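You operate a simulated robot arm through the tools that you are given. There is no shell and no other tool.

You run a simulated two-armed robot. Do the job below in one go: nothing can be reset, and whatever is moved stays where it is left.

Task
Stud the black loop tab to the strap that the ticket names.
Fine: load it with the slide out, push the slide in, no hand under the ram for the one stroke; pull it out again, strap in the done tray.

It is judged by the outcome, as a careful person would: the job done as asked, and still so three seconds after it is handed in. It fails if anything else is knocked over, pushed out of place, dropped, spilled or broken.

Robot
Two 7-joint arms with fingered hands on one trunk that stands fixed in place. Base frame: the origin is at the foot of the trunk, x ahead of it, y to its left, z up; the work surface is at about z = 80. Readings come in cm, rad, newtons and seconds.
The left shoulder is at [5, 21.4, 86.9], the right one opposite. With the tool pointing down near the work surface each hand reaches from about 40 to 90 cm from the base axis, measured 20 degrees to its own side. Payload 3 kg a hand.
The TCP of each hand is the grasp point between the finger pads, 2.6 cm short of the fingertips. In the tool frame z runs along the fingers and y along their closing line. The gripper opens to 13.2 cm. The gripper's body begins 7.3 cm behind the TCP. The gripper is a hand of 3 fingers: y runs from the thumb to the fingers, the wrist lies at [0, 0, -22.9] in the tool frame, and closing takes about 1.5 s.
Orientation is told as [roll, pitch, yaw] about the base's x, y, z axes, in that order, counted from this pose: with the fingers straight down and closing along the base's y, the tool's x points along the base's -x, its y along +y and its z along -z.

Tools
- The arms move only by the tool move_arm. It takes "left_deltas", "right_deltas" or both (then of equal length, played together; a hand with none holds still); each is a list of rows, each a list of 6 numbers: the shift along the base's x, y, z in cm, then the turn, a rotation vector about the base's x, y, z in degrees. In form: [[tx, ty, tz, rx, ry, rz], ...]. A call has 1 to 20 rows; each row is the pose to reach, as a shift and turn from the pose commanded when the call began. "left_grip" and "right_grip" are, for a hand that has rows, the finger opening in cm, from 0 to 13.2, set as the call begins (left out, the last holds). Each row takes 0.2 s and may step no farther than 5 cm and 0.15 rad from the row before; otherwise, or with a gripper value out of range, the whole call is refused. Where a pose cannot be reached the arm comes as near as it can. A force on the tool above 40 N (or 10 N above the force at the start of the call, whichever is more), or a blocked arm, ends the call early, and 0.2 s more pass. The fingers move at their own pace (about 7.2 cm/s each) and stop on an object; they squeeze with about 28 N. The grip force told is the motor's: it shows also when the fingers shut on nothing. Time passes only in rows, and 0.2 s behind the last, so rows that repeat a pose let the fingers close. It gives the time, the measured TCP pose, the force on the tool (base axes), the opening and the grip force at its end, in the units of the frame above (readings bear some noise), with the torque about the TCP (base axes, N m) and any sound that the robot's microphone picked up, and new pictures: "pictures" is both (left out), scene, wrist or none (wrist: the cameras of the hands that moved).
- Cameras (640 x 400 px; columns grow to the right, rows downward): "scene" is now at [1.76, -5.24, 150.47]; the picture's right is [-0.61, -0.79, 0.00], its down [-0.49, 0.38, -0.78] and it looks along [0.62, -0.48, -0.62] (base axes); focal length 357 px, centre (320, 200). "left" rides on the left gripper at [-6.2, 0.3, -9.2] in its tool frame; the picture's right is [-0.05, -1.00, 0.00], its down [0.83, -0.04, -0.56] and it looks along [0.55, -0.03, 0.83] (tool axes); focal length 230 px, centre (320, 200). "right" rides on the right gripper at [6.2, 0.3, -9.2] in its tool frame; the picture's right is [-0.05, 1.00, 0.00], its down [-0.83, -0.04, -0.56] and it looks along [-0.55, -0.03, 0.83] (tool axes); focal length 230 px, centre (320, 200). There is no depth. A picture from a camera that has moved, and an enlarged one, comes with that camera's place and axes in the base frame and with its lens.
- finger_targets(finger1, finger2, thumb_bend, hand): sets how far each is bent, from 0 (flat) to 1 (curled in); at 0.3 the hand is open as for a grip, at 0.7 the pads meet at the TCP. One left out holds its place. A second passes; each finger stops where it meets its share of the squeeze, and holds until it gets a number again. A gripper value or a shape takes the hand back. It gives what a move gives, with no picture; readings hold the bend of each and the force on the fingers (four entries, about 0 where the hand has none), thumb and palm.
- set_grasp(shape, hand): the hand has 3 fingers and takes this shape, open, in about a second: jaw (thumb against the fingers, like two jaws); tri (thumb and two fingers); tip (a fingertip pinch); poke (one finger out to press); point (the index stretched); flat (the hand flat); cup (the hand cupped); fist (a fist). The gripper value then closes the fingers along that shape, each until it touches; the sizes above hold for jaw. It gives what a move gives, with no picture.
- turn_head(pan, tilt): turns the head with the scene camera to pan (to the left, within 1.501 rad either way) and tilt (down, from -0.506 to 1.204), counted from straight ahead of the robot. It gives what a move gives, and a new picture of the scene camera.
- close_up(camera, box): a new picture of the part [left, top, right, bottom] of that camera's present view, enlarged. No time passes.
- close_job(): hands the job in; it is judged then, once.

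Places have to be worked out from the pictures, the camera data and where the tool is seen. Open the grippers and draw the arms clear of the work before you hand the job in, unless the task says otherwise.

The tools are called after "Call:" as a command line: name --argument value ..., lists and objects as JSON in quotes. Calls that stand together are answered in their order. move_arm: Moves the arms, as the interface text tells. Its arguments: {"type":"object","properties":{"left_deltas":{"type":"array"},"left_grip":{"type":"number"},"right_deltas":{"type":"array"},"right_grip":{"type":"number"},"pictures":{"type":"string","enum":["both","scene","wrist","none"]}},"required":[]} The other tools are called the same way: set_grasp (shape, hand) gives the hand a shape; finger_targets (finger1, finger2, thumb_bend, hand) moves the fingers one by one; turn_head (pan, tilt) turns the head that bears the scene camera; close_up (camera, box) takes an enlarged picture of a part of a camera's view; close_job () hands the job in.

At the start:

```text
time: 0.0
left_eef_pos: [43.42, -3.86, 118.04]
left_orientation: [0.0, 0.001, -0.461]
left_ft_force: [-0.2, -0.2, -0.8]
left_moment: [0.01, 0.02, 0.02]
left_width: 13.18
left_grasp_force: 0.0
left_shape: jaw
left_bend: [0.3, 0.3, 0.3]
left_finger forces: [0.0, 0.0, 0.0, 0.1, 0.1, 0.0]
right_eef_pos: [35.27, -40.15, 124.17]
right_orientation: [-0.001, 0.001, -0.46]
right_ft_force: [0.1, 0.6, 0.3]
right_moment: [0.01, 0.01, -0.04]
right_width: 13.19
right_grasp_force: 0.1
right_shape: jaw
right_bend: [0.3, 0.3, 0.3]
right_finger forces: [0.1, 0.1, 0.1, 0.0, 0.0, 0.0]
head pan, tilt: [-0.66, 0.668]
```

scene: 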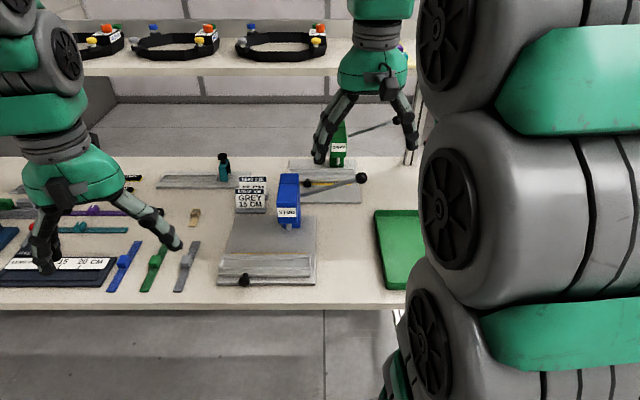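
right: 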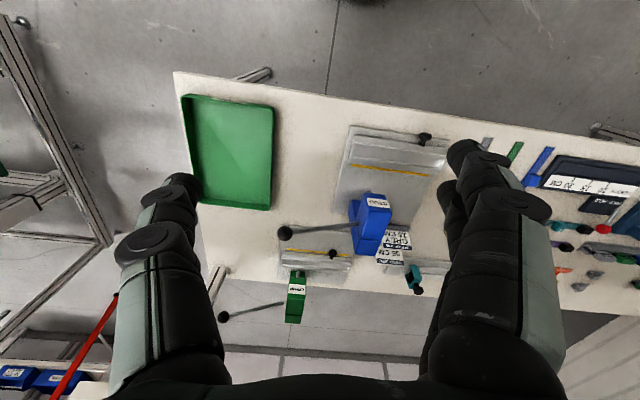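
left: 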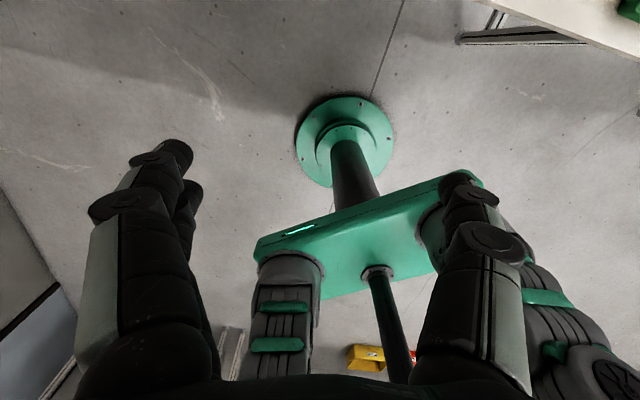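

The scene shows a bench with two presses (blue and green), a ticket reading something like "GREY 15 CM", several straps and a green tray. I'll enlarge parts of the views to read the labels before moving.

Call:
close_up --camera "scene" --box '[200, 140, 400, 300]'

Call:
close_up --camera "scene" --box '[0, 160, 220, 300]'

Call:
close_up --camera "right" --box '[260, 90, 460, 330]'

Call:
close_up --camera "right" --box '[440, 110, 640, 310]'

```text
2.50 times, centred on (300, 220) of scene
camera zoom: at [1.76, -5.24, 150.47], right [-0.61, -0.79, 0.0], down [-0.49, 0.38, -0.78], along [0.62, -0.48, -0.62], focal length 893 px, centre (370, 150)
```

zoom: 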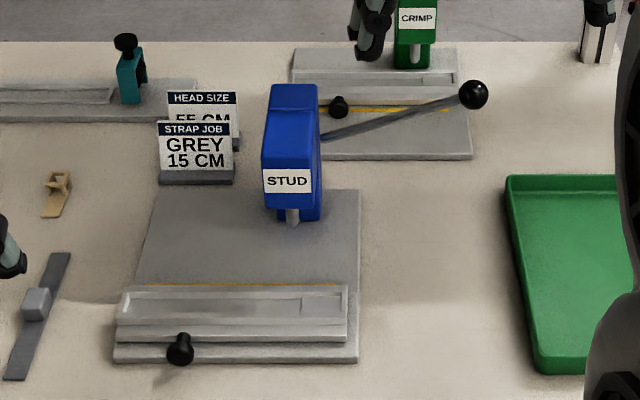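

```text
2.86 times, centred on (110, 230) of scene
camera zoom: at [1.76, -5.24, 150.47], right [-0.61, -0.79, 0.0], down [-0.49, 0.38, -0.78], along [0.62, -0.48, -0.62], focal length 1021 px, centre (920, 114)
```

zoom: 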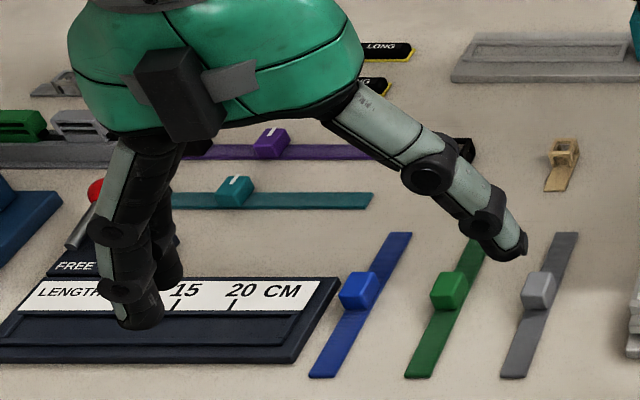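

```text
1.67 times, centred on (360, 210) of right
camera zoom: at [29.78, -37.2, 133.3], right [0.49, 0.87, 0.0], down [0.72, -0.41, 0.56], along [0.48, -0.27, -0.83], focal length 384 px, centre (253, 183)
```

zoom: 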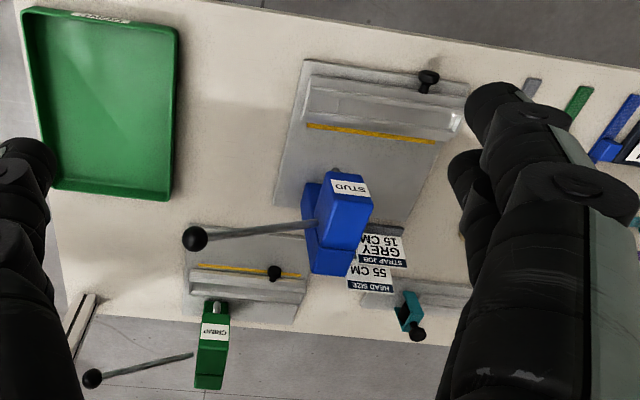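

```text
2.00 times, centred on (540, 210) of right
camera zoom: at [29.78, -37.2, 133.3], right [0.49, 0.87, 0.0], down [0.72, -0.41, 0.56], along [0.48, -0.27, -0.83], focal length 460 px, centre (-120, 180)
```

zoom: 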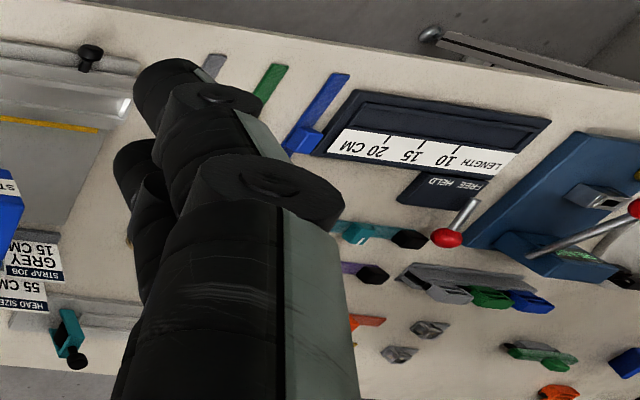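

The ticket reads "STRAP JOB GREY 15 CM". I need to find the grey strap and the black loop tab, so I turn the head to look over the rest of the bench.

Call:
turn_head --pan -0.2 --tilt 0.75

Call:
turn_head --pan 0.4 --tilt 0.7

Call:
turn_head --pan -0.9 --tilt 0.7

```text
time: 0.9
left_eef_pos: [43.32, -3.89, 118.04]
left_orientation: [0.0, 0.0, -0.461]
left_ft_force: [0.3, 0.1, 0.2]
left_moment: [0.0, -0.05, -0.03]
left_width: 13.19
left_grasp_force: 0.0
left_shape: jaw
left_bend: [0.3, 0.3, 0.3]
left_finger forces: [0.1, 0.0, 0.0, 0.1, 0.0, 0.1]
right_eef_pos: [35.2, -40.12, 124.01]
right_orientation: [-0.002, 0.001, -0.462]
right_ft_force: [0.5, 0.1, -0.2]
right_moment: [-0.01, -0.01, 0.02]
right_width: 13.19
right_grasp_force: 0.0
right_shape: jaw
right_bend: [0.3, 0.3, 0.3]
right_finger forces: [0.1, 0.1, 0.0, 0.0, 0.0, 0.0]
head pan, tilt: [-0.201, 0.75]
```

scene: 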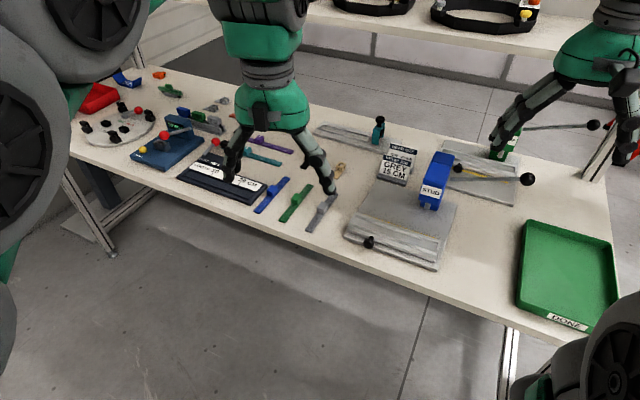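

```text
time: 1.9
left_eef_pos: [43.41, -3.71, 117.95]
left_orientation: [0.001, -0.001, -0.459]
left_ft_force: [-0.1, -0.2, 1.0]
left_moment: [-0.02, 0.0, -0.02]
left_width: 13.21
left_grasp_force: 0.0
left_shape: jaw
left_bend: [0.3, 0.3, 0.3]
left_finger forces: [0.0, 0.0, 0.0, 0.0, 0.0, 0.1]
right_eef_pos: [35.13, -40.14, 124.18]
right_orientation: [0.0, 0.0, -0.46]
right_ft_force: [-0.1, 0.0, 0.7]
right_moment: [-0.02, 0.01, 0.02]
right_width: 13.18
right_grasp_force: 0.0
right_shape: jaw
right_bend: [0.3, 0.3, 0.3]
right_finger forces: [0.1, 0.0, 0.0, 0.1, 0.0, 0.1]
head pan, tilt: [0.4, 0.7]
```

scene: 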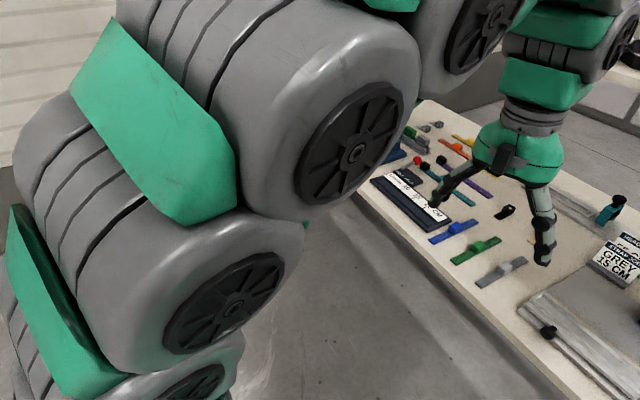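

```text
time: 3.4
left_eef_pos: [43.41, -3.82, 117.92]
left_orientation: [-0.002, 0.001, -0.46]
left_ft_force: [0.1, 0.3, 0.0]
left_moment: [0.02, 0.0, -0.04]
left_width: 13.21
left_grasp_force: 0.1
left_shape: jaw
left_bend: [0.3, 0.3, 0.3]
left_finger forces: [0.0, 0.1, 0.1, 0.0, 0.0, 0.0]
right_eef_pos: [35.06, -40.08, 124.13]
right_orientation: [0.0, -0.001, -0.462]
right_ft_force: [0.6, 0.2, 0.0]
right_moment: [-0.01, 0.0, 0.02]
right_width: 13.18
right_grasp_force: 0.1
right_shape: jaw
right_bend: [0.3, 0.3, 0.3]
right_finger forces: [0.0, 0.1, 0.0, 0.1, 0.0, 0.0]
head pan, tilt: [-0.901, 0.7]
```

scene: 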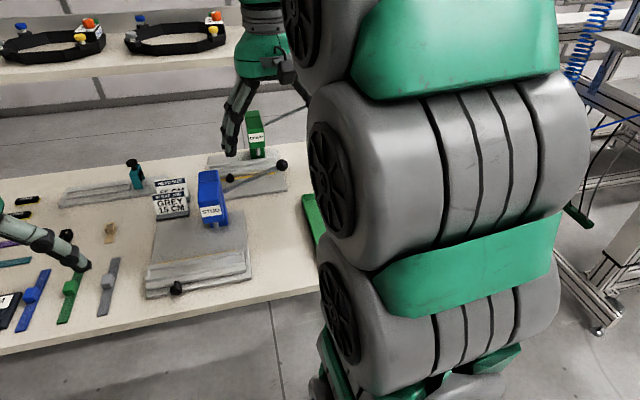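

The black loop tab seems to lie just behind the left hand's fingers, near the tan one. I move the left arm back out of the view and turn the head to see the whole bench.

Call:
move_arm --left_deltas '[[-1, 4, 0, 0, 0, 0], [-2, 8, 0, 0, 0, 0], [-4, 12, 0, 0, 0, 0], [-6, 16, 0, 0, 0, 0], [-7, 20, 0, 0, 0, 0], [-8, 24, 0, 0, 0, 0], [-8, 28, 0, 0, 0, 0]]' --pictures "none"

Call:
turn_head --pan -0.35 --tilt 0.7

Call:
close_up --camera "scene" --box '[0, 0, 640, 400]'

```text
time: 5.0
left_eef_pos: [35.47, 23.76, 117.97]
left_orientation: [0.0, 0.001, -0.46]
left_ft_force: [0.7, -0.4, -0.3]
left_moment: [-0.03, 0.03, -0.01]
left_width: 13.18
left_grasp_force: 0.1
left_shape: jaw
left_bend: [0.3, 0.3, 0.3]
left_finger forces: [0.0, 0.0, 0.1, 0.0, 0.0, 0.0]
right_eef_pos: [35.25, -40.05, 124.13]
right_orientation: [-0.001, 0.0, -0.46]
right_ft_force: [0.6, 0.6, -0.2]
right_moment: [-0.01, 0.0, 0.01]
right_width: 13.17
right_grasp_force: 0.1
right_shape: jaw
right_bend: [0.3, 0.3, 0.3]
right_finger forces: [0.1, 0.0, 0.0, 0.0, 0.0, 0.0]
head pan, tilt: [-0.901, 0.7]
```

```text
time: 6.0
left_eef_pos: [35.46, 23.93, 117.91]
left_orientation: [0.002, -0.001, -0.462]
left_ft_force: [-0.4, -0.4, 0.6]
left_moment: [-0.01, 0.01, 0.0]
left_width: 13.17
left_grasp_force: 0.0
left_shape: jaw
left_bend: [0.3, 0.3, 0.3]
left_finger forces: [0.1, 0.1, 0.0, 0.0, 0.0, 0.1]
right_eef_pos: [35.32, -40.13, 124.14]
right_orientation: [0.0, 0.0, -0.46]
right_ft_force: [-0.9, -1.0, 0.1]
right_moment: [0.01, 0.01, -0.05]
right_width: 13.17
right_grasp_force: 0.0
right_shape: jaw
right_bend: [0.3, 0.3, 0.3]
right_finger forces: [0.0, 0.0, 0.1, 0.1, 0.0, 0.0]
head pan, tilt: [-0.351, 0.7]
```

scene: 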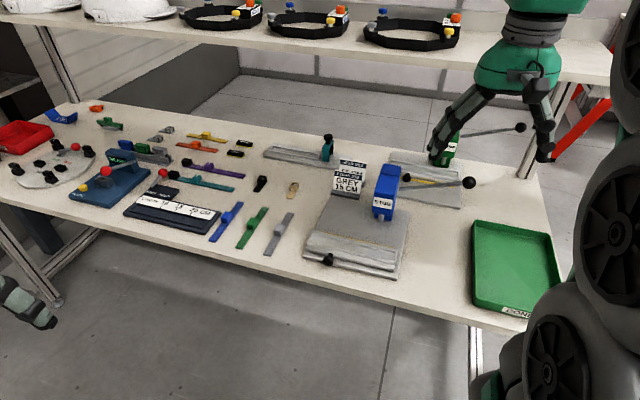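

```text
1.00 times, centred on (320, 200) of scene (not enlarged: the box is as wide or as high as the picture)
camera zoom: at [2.94, -2.89, 150.21], right [-0.34, -0.94, 0.0], down [-0.6, 0.22, -0.76], along [0.72, -0.26, -0.64], focal length 357 px, centre (320, 200)
```

zoom: 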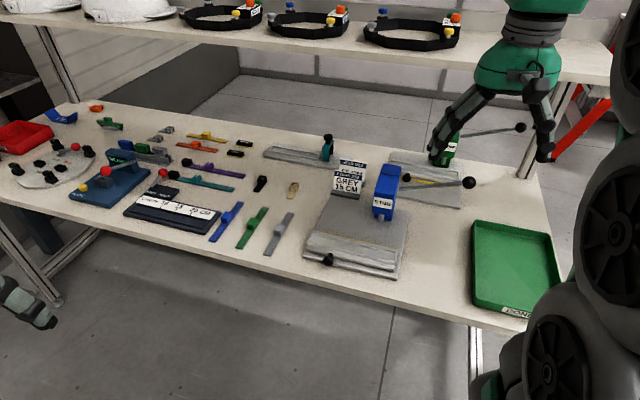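

Now the whole bench is in view. I enlarge the strap area, the tabs and the stud press.

Call:
close_up --camera "scene" --box '[200, 160, 320, 270]'

Call:
close_up --camera "scene" --box '[300, 150, 480, 290]'

Call:
close_up --camera "scene" --box '[80, 100, 260, 220]'

Call:
close_up --camera "scene" --box '[440, 190, 600, 330]'

```text
3.64 times, centred on (260, 215) of scene
camera zoom: at [2.94, -2.89, 150.21], right [-0.34, -0.94, 0.0], down [-0.6, 0.22, -0.76], along [0.72, -0.26, -0.64], focal length 1299 px, centre (538, 146)
```

zoom: 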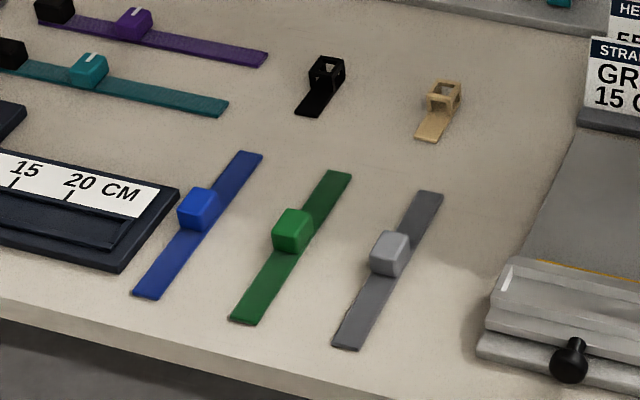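

```text
2.86 times, centred on (390, 220) of scene
camera zoom: at [2.94, -2.89, 150.21], right [-0.34, -0.94, 0.0], down [-0.6, 0.22, -0.76], along [0.72, -0.26, -0.64], focal length 1021 px, centre (120, 143)
```

zoom: 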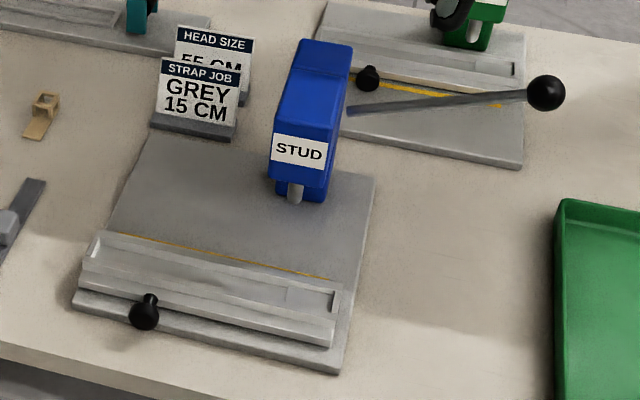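

```text
3.33 times, centred on (170, 160) of scene
camera zoom: at [2.94, -2.89, 150.21], right [-0.34, -0.94, 0.0], down [-0.6, 0.22, -0.76], along [0.72, -0.26, -0.64], focal length 1191 px, centre (820, 333)
```

zoom: 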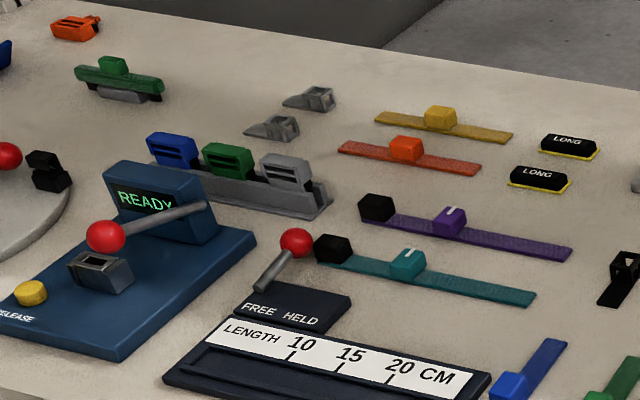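

```text
2.86 times, centred on (520, 260) of scene
camera zoom: at [2.94, -2.89, 150.21], right [-0.34, -0.94, 0.0], down [-0.6, 0.22, -0.76], along [0.72, -0.26, -0.64], focal length 1021 px, centre (-251, 29)
```

zoom: 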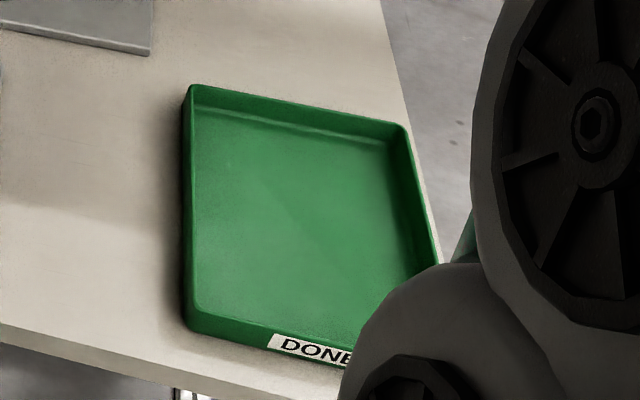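

The grey strap is the single grey one in the front row; the black loop tab lies behind it, beside a tan one. The bench is turned about -0.64 rad from the base. I bring the right hand round, well above everything, so its wrist camera can look at the stud press slide.

Call:
move_arm --right_deltas '[[1.5, 2.1, -2.4, 0, 0, -2], [3, 4.2, -4.8, 0, 0, -4], [4.5, 6.4, -7.2, 0, 0, -6], [6, 8.5, -9.6, 0, 0, -8], [7.5, 10.6, -12, 0, 0, -10], [9, 12.8, -14.4, 0, 0, -10.5], [10.5, 15, -16.8, 0, 0, -10.5], [12, 17, -19, 0, 0, -10.5]]' --pictures "both"

```text
time: 7.8
left_eef_pos: [35.46, 23.93, 118.05]
left_orientation: [0.001, 0.001, -0.462]
left_ft_force: [0.0, -0.2, 0.6]
left_moment: [0.01, 0.01, -0.01]
left_width: 13.21
left_grasp_force: 0.1
left_shape: jaw
left_bend: [0.3, 0.3, 0.3]
left_finger forces: [0.1, 0.2, 0.0, 0.0, 0.0, 0.0]
right_eef_pos: [47.12, -22.86, 104.85]
right_orientation: [0.001, -0.001, -0.644]
right_ft_force: [1.0, 0.4, 0.0]
right_moment: [-0.03, 0.03, 0.0]
right_width: 13.21
right_grasp_force: 0.1
right_shape: jaw
right_bend: [0.3, 0.3, 0.3]
right_finger forces: [0.0, 0.0, 0.0, 0.0, 0.0, 0.1]
head pan, tilt: [-0.351, 0.7]
camera right: at [42.32, -19.14, 114.0], right [0.64, 0.77, 0.0], down [0.64, -0.53, 0.55], along [0.43, -0.36, -0.83], focal length 230 px, centre (320, 200)
```

scene: 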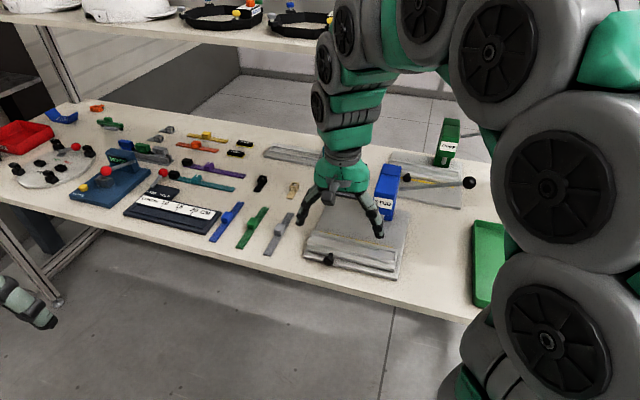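
right: 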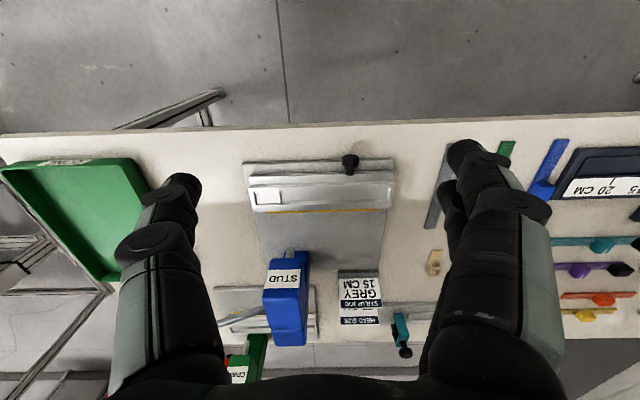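

The slide, knob and press are now visible in the right wrist camera. I enlarge the slide with its nest, the press and the straps.

Call:
close_up --camera "right" --box '[230, 140, 410, 260]'

Call:
close_up --camera "right" --box '[200, 220, 420, 370]'

Call:
close_up --camera "scene" --box '[290, 200, 410, 290]'

```text
3.33 times, centred on (320, 200) of right
camera zoom: at [42.32, -19.14, 114.0], right [0.64, 0.77, 0.0], down [0.64, -0.53, 0.55], along [0.43, -0.36, -0.83], focal length 767 px, centre (320, 200)
```

zoom: 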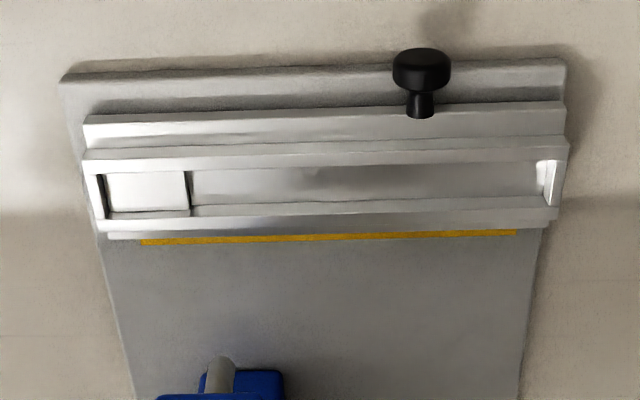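

```text
2.67 times, centred on (310, 295) of right
camera zoom: at [42.32, -19.14, 114.0], right [0.64, 0.77, 0.0], down [0.64, -0.53, 0.55], along [0.43, -0.36, -0.83], focal length 614 px, centre (347, -53)
```

zoom: 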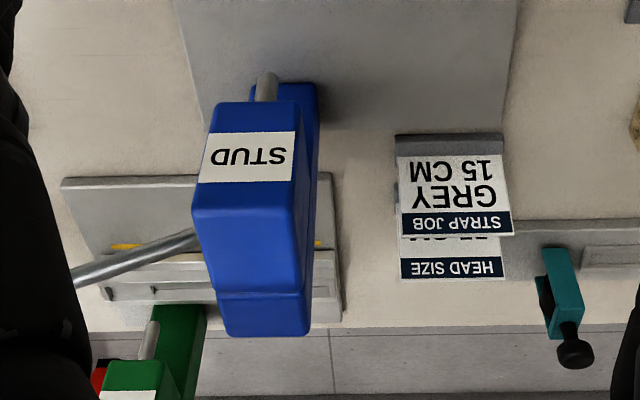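

```text
4.44 times, centred on (350, 245) of scene
camera zoom: at [2.94, -2.88, 150.21], right [-0.34, -0.94, 0.0], down [-0.6, 0.22, -0.76], along [0.72, -0.26, -0.64], focal length 1588 px, centre (187, 0)
```

zoom: 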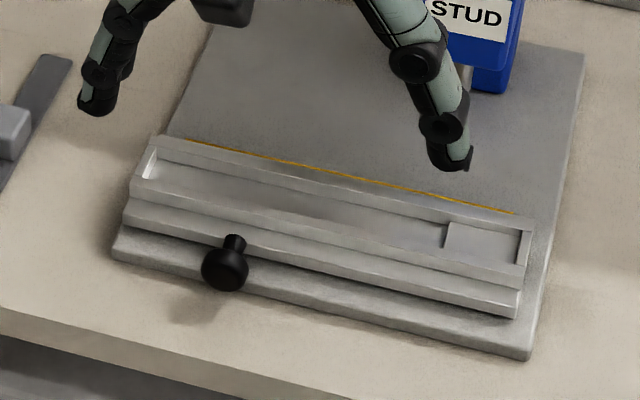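

The slide is out: it has a long channel for the strap and, at its right end, what looks like a raised pad for the tab's loop; the knob sticks out forward. I move the right camera closer to the pad end to be sure of the shape.

Call:
move_arm --right_deltas '[[0, -2.5, -2.5, 0, 0, 0], [0, -5, -5, 0, 0, 0], [-0.2, -7.5, -7.5, 0, 0, 0], [-0.3, -9.7, -9.5, 0, 0, 0], [-0.3, -9.7, -9.5, 0, 0, 0]]' --pictures "wrist"

Call:
close_up --camera "right" --box '[200, 120, 440, 270]'

Call:
close_up --camera "right" --box '[240, 240, 420, 400]'

```text
time: 8.9
left_eef_pos: [35.51, 23.9, 117.85]
left_orientation: [0.0, 0.001, -0.46]
left_ft_force: [-0.1, -0.3, -0.5]
left_moment: [0.0, 0.03, 0.0]
left_width: 13.17
left_grasp_force: 0.1
left_shape: jaw
left_bend: [0.3, 0.3, 0.3]
left_finger forces: [0.1, 0.0, 0.1, 0.1, 0.0, 0.1]
right_eef_pos: [46.82, -32.85, 95.66]
right_orientation: [0.001, 0.0, -0.645]
right_ft_force: [0.7, 0.5, 0.7]
right_moment: [0.03, 0.02, -0.02]
right_width: 13.2
right_grasp_force: 0.1
right_shape: jaw
right_bend: [0.3, 0.3, 0.3]
right_finger forces: [0.1, 0.1, 0.0, 0.0, 0.0, 0.0]
head pan, tilt: [-0.351, 0.7]
camera right: at [42.1, -29.01, 104.73], right [0.64, 0.77, 0.0], down [0.64, -0.53, 0.56], along [0.43, -0.36, -0.83], focal length 230 px, centre (320, 200)
```

right: 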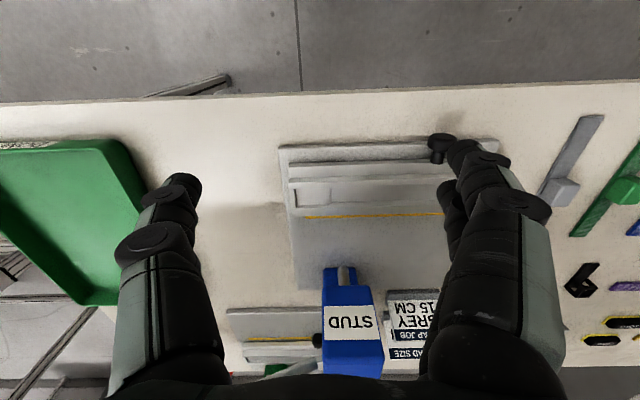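

```text
2.67 times, centred on (320, 195) of right
camera zoom: at [42.1, -29.01, 104.73], right [0.64, 0.77, 0.0], down [0.64, -0.53, 0.56], along [0.43, -0.36, -0.83], focal length 614 px, centre (320, 213)
```

zoom: 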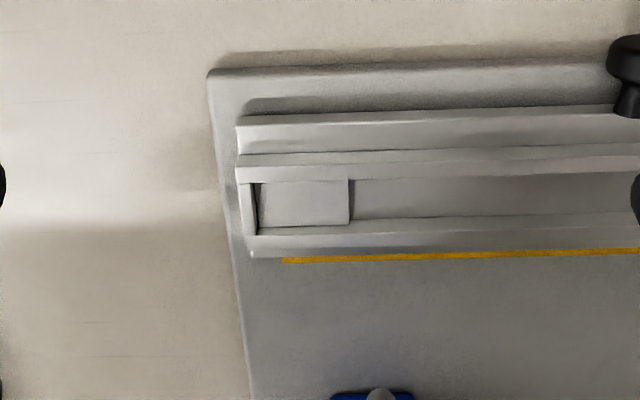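

```text
2.50 times, centred on (330, 320) of right
camera zoom: at [42.1, -29.01, 104.73], right [0.64, 0.77, 0.0], down [0.64, -0.53, 0.56], along [0.43, -0.36, -0.83], focal length 575 px, centre (295, -100)
```

zoom: 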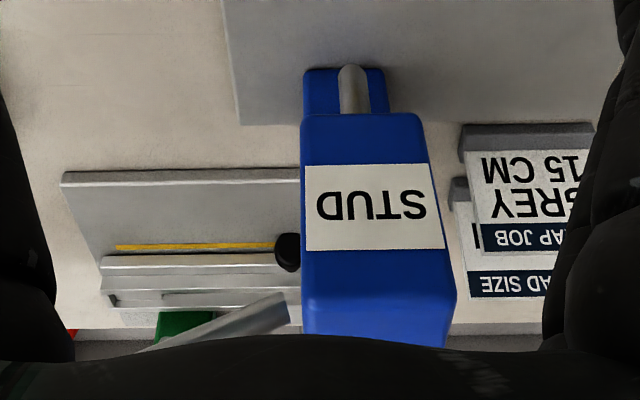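

The pad is raised by about the strap's thickness, so the strap lies in the channel and the tab's loop sits on the pad with its tail over the strap end, under the ram (about 1 cm left of the pad edge). Next I look closely at the grey strap and the black tab with the right camera.

Call:
move_arm --right_deltas '[[0, 0, 4.5, 0, 0, 0], [2.5, 3, 6, 0, 0, 0], [5, 6, 7.5, 0, 0, 0], [7.5, 9, 9.4, 0, 0, 0], [10, 12, 9.4, 0, 0, 0], [12.5, 15, 9.4, 0, 0, 0], [15, 18, 9.4, 0, 0, 0], [17.5, 21, 9.4, 0, 0, 0], [20, 23.5, 9.4, 0, 0, 0], [22, 26, 9.4, 0, 0, 0], [22, 26, 9.4, 0, 0, 0]]' --pictures "wrist"

Call:
close_up --camera "right" --box '[240, 130, 420, 300]'

```text
time: 11.3
left_eef_pos: [35.51, 23.86, 117.96]
left_orientation: [0.0, -0.001, -0.46]
left_ft_force: [0.7, 0.7, -0.2]
left_moment: [0.0, -0.02, -0.01]
left_width: 13.19
left_grasp_force: 0.0
left_shape: jaw
left_bend: [0.3, 0.3, 0.3]
left_finger forces: [0.0, 0.0, 0.0, 0.0, 0.1, 0.1]
right_eef_pos: [69.1, -6.69, 105.0]
right_orientation: [0.001, 0.0, -0.642]
right_ft_force: [0.8, -0.9, -0.2]
right_moment: [0.06, -0.01, -0.01]
right_width: 13.21
right_grasp_force: 0.0
right_shape: jaw
right_bend: [0.3, 0.3, 0.3]
right_finger forces: [0.0, 0.0, 0.0, 0.0, 0.0, 0.1]
head pan, tilt: [-0.351, 0.7]
camera right: at [64.2, -2.86, 114.2], right [0.64, 0.77, 0.0], down [0.64, -0.53, 0.55], along [0.43, -0.36, -0.83], focal length 230 px, centre (320, 200)
```

right: 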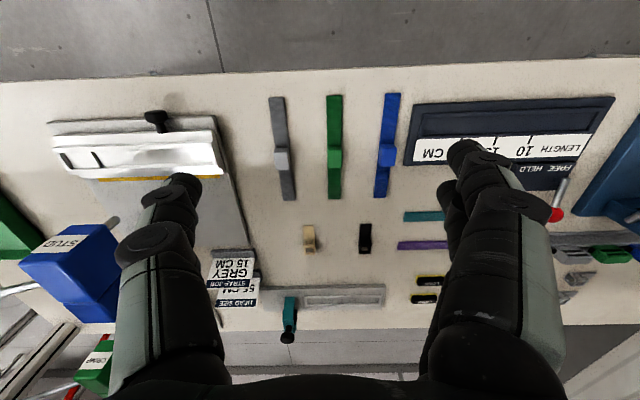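

```text
2.35 times, centred on (330, 215) of right
camera zoom: at [64.2, -2.86, 114.2], right [0.64, 0.77, 0.0], down [0.64, -0.53, 0.55], along [0.43, -0.36, -0.83], focal length 541 px, centre (296, 165)
```

zoom: 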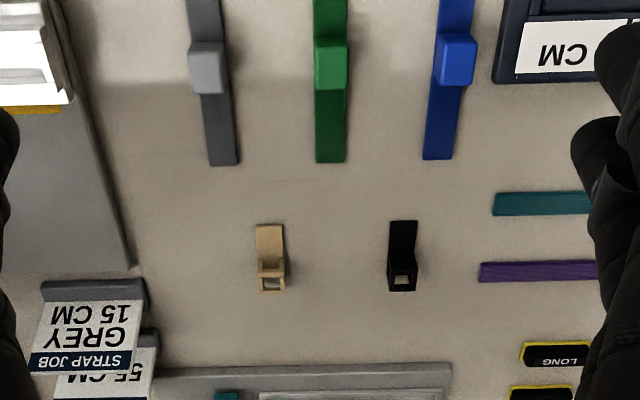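

Both are in view. I enlarge further to see the tabs' and the grey strap's details.

Call:
close_up --camera "right" --box '[290, 215, 390, 275]'

Call:
close_up --camera "right" --box '[230, 85, 410, 205]'

Call:
close_up --camera "scene" --box '[240, 165, 310, 260]'

```text
6.40 times, centred on (340, 245) of right
camera zoom: at [64.2, -2.86, 114.2], right [0.64, 0.77, 0.0], down [0.64, -0.53, 0.55], along [0.43, -0.36, -0.83], focal length 1472 px, centre (192, -88)
```

zoom: 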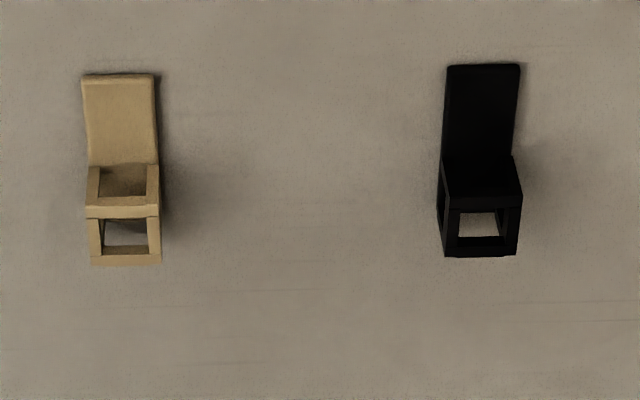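

```text
3.33 times, centred on (320, 145) of right
camera zoom: at [64.2, -2.86, 114.2], right [0.64, 0.77, 0.0], down [0.64, -0.53, 0.55], along [0.43, -0.36, -0.83], focal length 767 px, centre (320, 383)
```

zoom: 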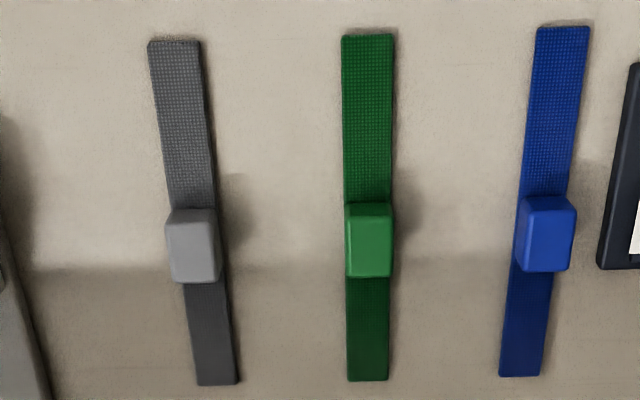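

```text
4.21 times, centred on (275, 212) of scene
camera zoom: at [2.94, -2.88, 150.21], right [-0.34, -0.94, 0.0], down [-0.6, 0.22, -0.76], along [0.72, -0.26, -0.64], focal length 1504 px, centre (510, 147)
```

zoom: 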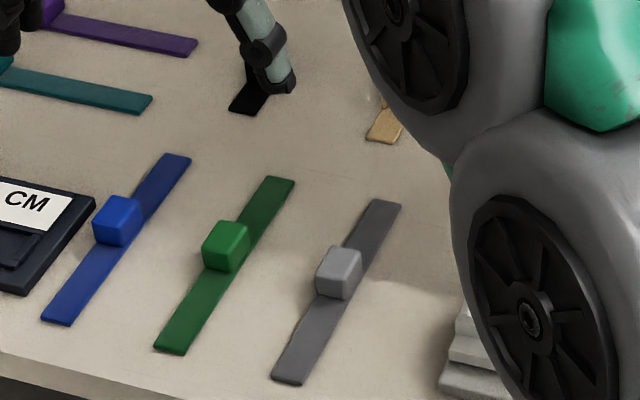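

The grey strap runs along the bench depth, its block centred near [71.4, -16.4], and the black tab has a flat tail toward me and a loop at the far end near [94.5, -17]. I narrow the right grip to 5 cm and come down above the strap's block.

Call:
move_arm --right_deltas '[[0.6, -2.5, 0, 0, 0, 0], [1.2, -5, -1, 0, 0, 0], [1.8, -7.5, -3, 0, 0, 0], [2.28, -9.7, -6, 0, 0, 0], [2.28, -9.7, -10, 0, 0, 0], [2.28, -9.7, -14, 0, 0, 0], [2.28, -9.7, -14, 0, 0, 0]]' --right_grip 5 --pictures "both"

Call:
close_up --camera "right" --box '[200, 150, 440, 350]'

Call:
close_up --camera "scene" --box '[200, 150, 360, 270]'

```text
time: 12.9
left_eef_pos: [35.42, 23.84, 117.98]
left_orientation: [0.0, 0.002, -0.461]
left_ft_force: [0.0, 0.4, -0.5]
left_moment: [0.01, -0.02, -0.05]
left_width: 13.19
left_grasp_force: 0.1
left_shape: jaw
left_bend: [0.3, 0.3, 0.3]
left_finger forces: [0.0, 0.0, 0.0, 0.0, 0.0, 0.0]
right_eef_pos: [71.14, -16.44, 91.06]
right_orientation: [0.0, 0.0, -0.645]
right_ft_force: [-0.7, 0.5, 0.2]
right_moment: [0.01, 0.0, 0.03]
right_width: 5.03
right_grasp_force: 0.0
right_shape: jaw
right_bend: [0.73, 0.73, 0.7]
right_finger forces: [0.0, 0.0, 0.0, 0.1, 0.0, 0.0]
head pan, tilt: [-0.351, 0.7]
camera right: at [66.41, -12.6, 100.08], right [0.64, 0.77, 0.0], down [0.64, -0.53, 0.56], along [0.43, -0.36, -0.83], focal length 230 px, centre (320, 200)
```

scene: 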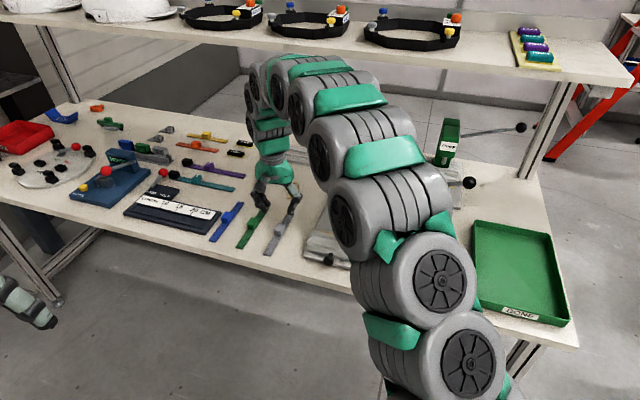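
right: 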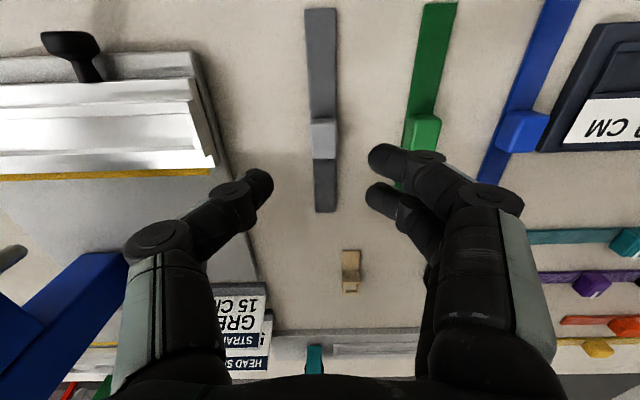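

```text
2.00 times, centred on (320, 250) of right
camera zoom: at [66.41, -12.6, 100.08], right [0.64, 0.77, 0.0], down [0.64, -0.53, 0.56], along [0.43, -0.36, -0.83], focal length 460 px, centre (320, 100)
```

zoom: 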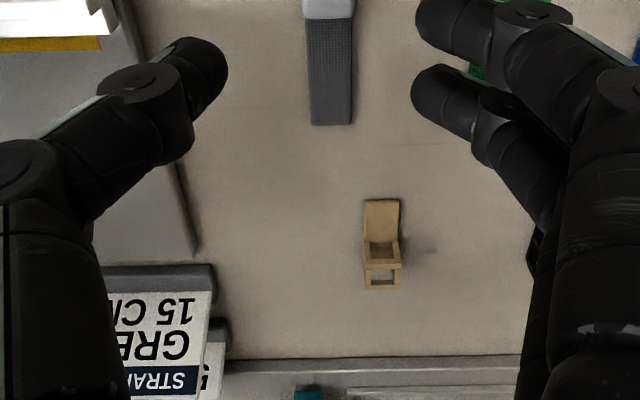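

```text
3.33 times, centred on (280, 210) of scene
camera zoom: at [2.94, -2.88, 150.21], right [-0.34, -0.94, 0.0], down [-0.6, 0.22, -0.76], along [0.72, -0.26, -0.64], focal length 1191 px, centre (453, 167)
```

zoom: 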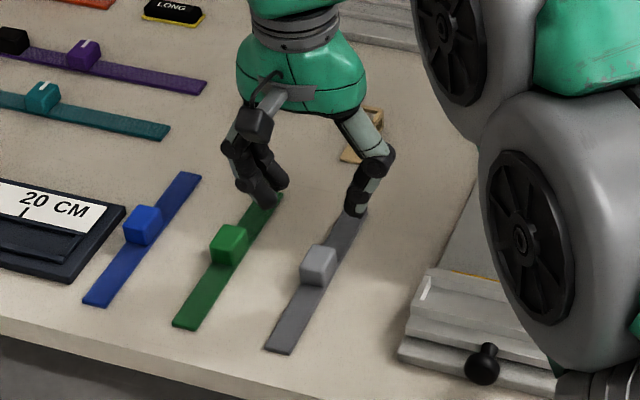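

The hand is over the strap with thumb on the right side and two fingers on the left. I enlarge the block to center on it before going down.

Call:
close_up --camera "right" --box '[240, 80, 420, 220]'

```text
2.86 times, centred on (330, 150) of right
camera zoom: at [66.41, -12.6, 100.08], right [0.64, 0.77, 0.0], down [0.64, -0.53, 0.56], along [0.43, -0.36, -0.83], focal length 657 px, centre (291, 343)
```

zoom: 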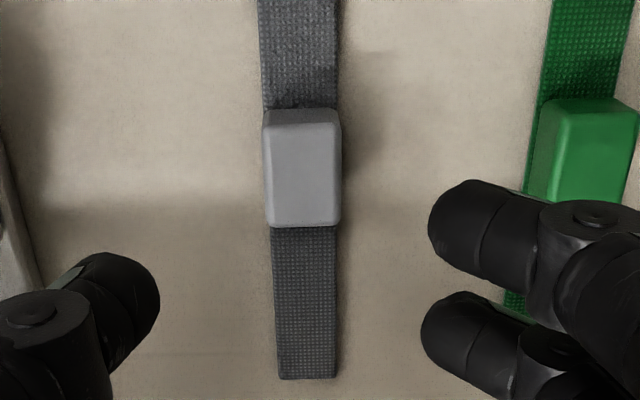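

The block is about 2.1 x 3 cm, top at z≈81.9. Before picking, I want a close look at the channel walls' height to know how high to grip, so I bring the right camera low over the slide.

Call:
move_arm --right_deltas '[[-2, -0.5, 3, 0, 0, 0], [-6, -3.5, 3.5, 0, 0, 0], [-10, -6.5, 3.5, 0, 0, 0], [-14, -9.5, 3, 0, 0, 0], [-18.3, -12, 2, 0, 0, 0], [-18.3, -13.2, 0.5, 0, 0, 0], [-18.3, -13.2, 0.5, 0, 0, 0]]' --pictures "wrist"

Call:
close_up --camera "right" --box '[160, 120, 340, 240]'

Call:
close_up --camera "right" --box '[340, 100, 580, 260]'

```text
refused: row 2 steps farther than a row can; nothing moved
```

```text
3.33 times, centred on (250, 180) of right
camera zoom: at [66.41, -12.6, 100.08], right [0.64, 0.77, 0.0], down [0.64, -0.53, 0.56], along [0.43, -0.36, -0.83], focal length 767 px, centre (553, 267)
```

zoom: 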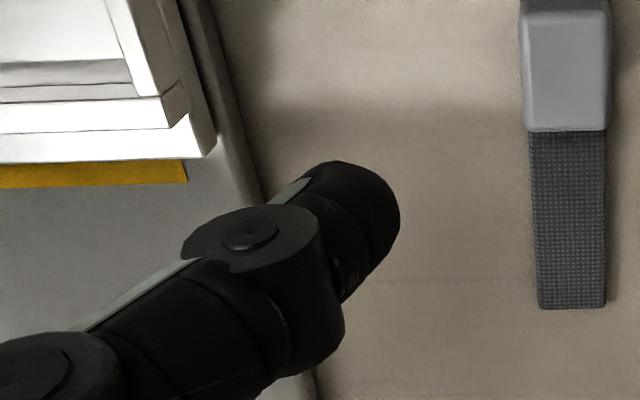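

```text
2.50 times, centred on (460, 180) of right
camera zoom: at [66.41, -12.6, 100.08], right [0.64, 0.77, 0.0], down [0.64, -0.53, 0.56], along [0.43, -0.36, -0.83], focal length 575 px, centre (-30, 250)
```

zoom: 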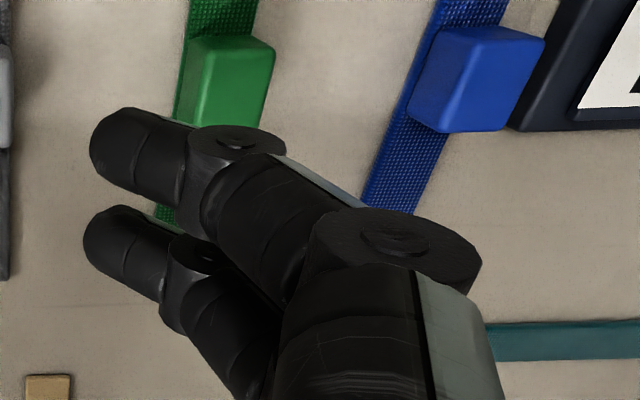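

The move was refused for a step over 5 cm; I redo it with smaller steps.

Call:
move_arm --right_deltas '[[-2, -1, 3, 0, 0, 0], [-5, -3, 3.5, 0, 0, 0], [-8, -5.5, 3.5, 0, 0, 0], [-11, -8, 3, 0, 0, 0], [-14, -10.5, 2.5, 0, 0, 0], [-17, -12.5, 1.5, 0, 0, 0], [-18.3, -13.2, 0.5, 0, 0, 0], [-18.3, -13.2, 0.5, 0, 0, 0]]' --pictures "wrist"

Call:
close_up --camera "right" --box '[160, 120, 340, 240]'

Call:
close_up --camera "right" --box '[340, 100, 580, 260]'

```text
time: 14.8
left_eef_pos: [35.52, 23.82, 118.03]
left_orientation: [-0.001, 0.001, -0.461]
left_ft_force: [-0.2, 0.0, 0.3]
left_moment: [0.02, -0.01, -0.04]
left_width: 13.19
left_grasp_force: 0.1
left_shape: jaw
left_bend: [0.3, 0.3, 0.3]
left_finger forces: [0.0, 0.0, 0.0, 0.0, 0.1, 0.1]
right_eef_pos: [53.04, -29.72, 91.69]
right_orientation: [0.0, 0.001, -0.644]
right_ft_force: [-0.6, -0.5, -0.3]
right_moment: [-0.03, 0.01, -0.03]
right_width: 5.03
right_grasp_force: 0.0
right_shape: jaw
right_bend: [0.73, 0.73, 0.7]
right_finger forces: [0.0, 0.0, 0.0, 0.0, 0.0, 0.0]
head pan, tilt: [-0.351, 0.7]
camera right: at [48.22, -25.94, 100.8], right [0.64, 0.77, 0.0], down [0.64, -0.53, 0.56], along [0.43, -0.36, -0.83], focal length 230 px, centre (320, 200)
```

right: 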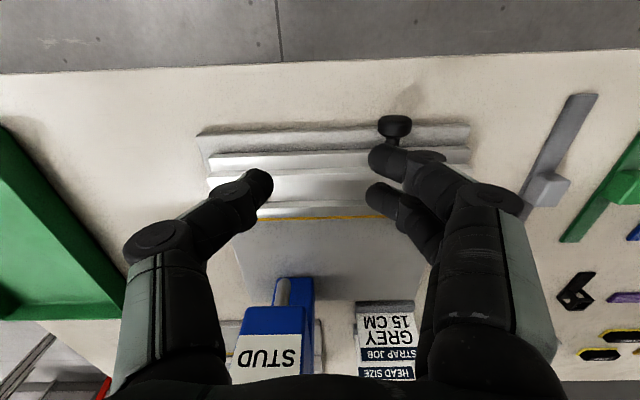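

```text
3.33 times, centred on (250, 180) of right
camera zoom: at [48.22, -25.94, 100.8], right [0.64, 0.77, 0.0], down [0.64, -0.53, 0.56], along [0.43, -0.36, -0.83], focal length 767 px, centre (553, 267)
```

zoom: 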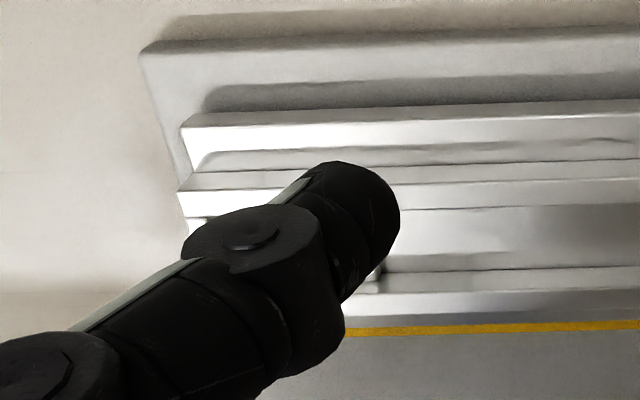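

```text
2.50 times, centred on (460, 180) of right
camera zoom: at [48.22, -25.94, 100.8], right [0.64, 0.77, 0.0], down [0.64, -0.53, 0.56], along [0.43, -0.36, -0.83], focal length 575 px, centre (-30, 250)
```

zoom: 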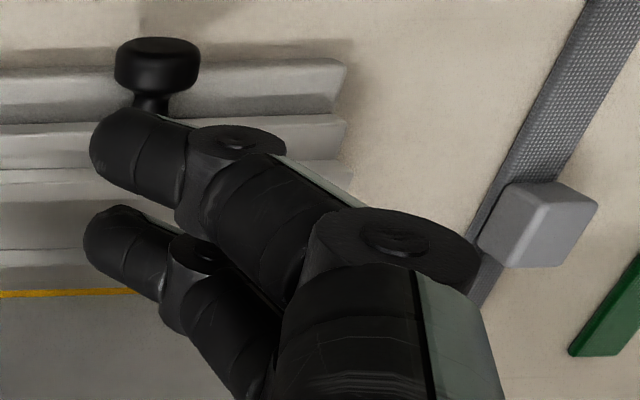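

The fingers hide both ends but the middle section of the slide is visible between them; I enlarge it to read its profile.

Call:
close_up --camera "right" --box '[275, 125, 375, 225]'

Call:
close_up --camera "right" --box '[190, 110, 280, 180]'

```text
4.00 times, centred on (325, 175) of right
camera zoom: at [48.22, -25.94, 100.8], right [0.64, 0.77, 0.0], down [0.64, -0.53, 0.56], along [0.43, -0.36, -0.83], focal length 920 px, centre (300, 300)
```

zoom: 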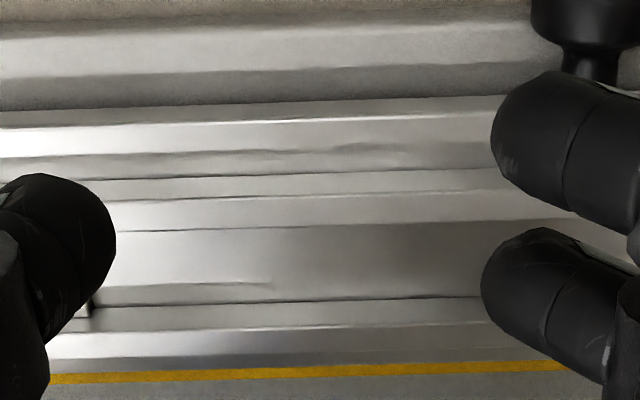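

```text
5.71 times, centred on (235, 145) of right
camera zoom: at [48.22, -25.94, 100.8], right [0.64, 0.77, 0.0], down [0.64, -0.53, 0.56], along [0.43, -0.36, -0.83], focal length 1315 px, centre (806, 514)
```

zoom: 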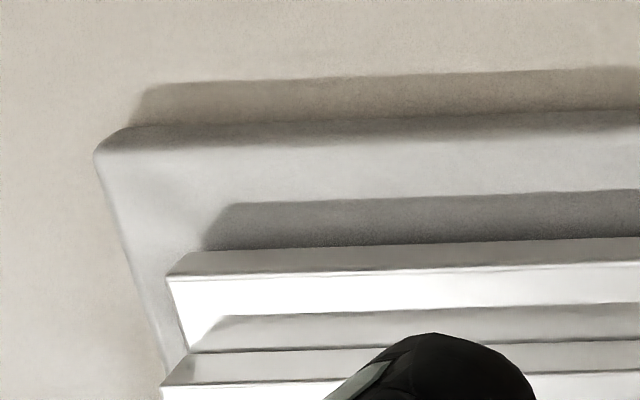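

I open the right hand so its fingers don't hide the slide, and take sharper close-ups.

Call:
move_arm --right_deltas '[[1.4, 1.9, 2, 0, 0, 0], [1.4, 1.9, 2, 0, 0, 0], [1.4, 1.9, 2, 0, 0, 0], [1.4, 1.9, 2, 0, 0, 0], [1.4, 1.9, 2, 0, 0, 0], [1.4, 1.9, 2, 0, 0, 0]]' --right_grip 13.2 --pictures "none"

Call:
close_up --camera "right" --box '[200, 130, 300, 210]'

Call:
close_up --camera "right" --box '[300, 120, 440, 220]'

```text
time: 16.1
left_eef_pos: [35.44, 23.92, 118.01]
left_orientation: [0.0, -0.002, -0.461]
left_ft_force: [0.5, 0.5, 0.2]
left_moment: [0.01, 0.0, 0.02]
left_width: 13.19
left_grasp_force: 0.0
left_shape: jaw
left_bend: [0.3, 0.3, 0.3]
left_finger forces: [0.0, 0.1, 0.0, 0.0, 0.0, 0.0]
right_eef_pos: [54.33, -27.78, 93.7]
right_orientation: [0.0, 0.0, -0.644]
right_ft_force: [0.6, -0.1, -0.1]
right_moment: [0.01, 0.01, -0.01]
right_width: 13.19
right_grasp_force: 0.1
right_shape: jaw
right_bend: [0.3, 0.3, 0.3]
right_finger forces: [0.0, 0.0, 0.1, 0.1, 0.0, 0.0]
head pan, tilt: [-0.351, 0.7]
```

```text
5.00 times, centred on (250, 170) of right
camera zoom: at [49.49, -23.99, 102.78], right [0.64, 0.77, 0.0], down [0.64, -0.53, 0.56], along [0.43, -0.36, -0.83], focal length 1150 px, centre (670, 350)
```

zoom: 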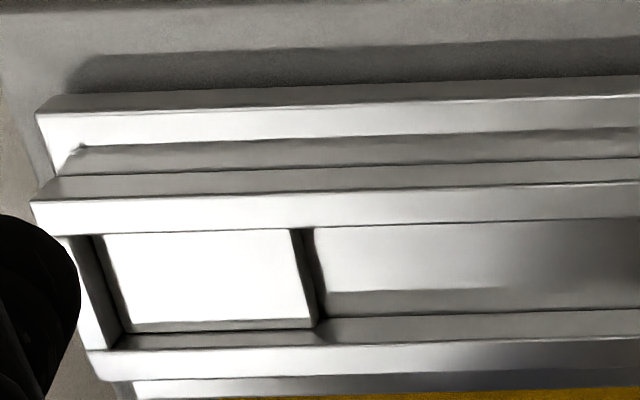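

```text
4.00 times, centred on (370, 170) of right
camera zoom: at [49.49, -23.99, 102.78], right [0.64, 0.77, 0.0], down [0.64, -0.53, 0.56], along [0.43, -0.36, -0.83], focal length 920 px, centre (120, 320)
```

zoom: 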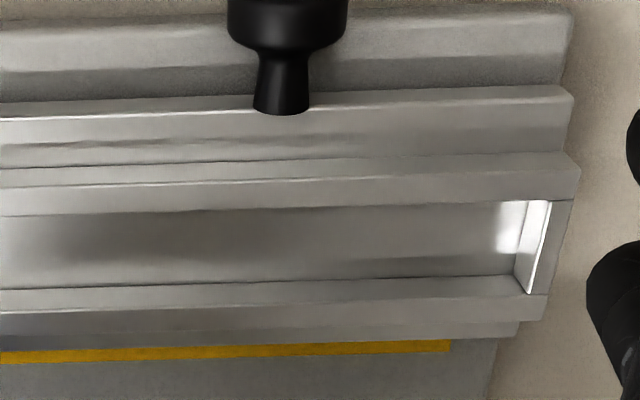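

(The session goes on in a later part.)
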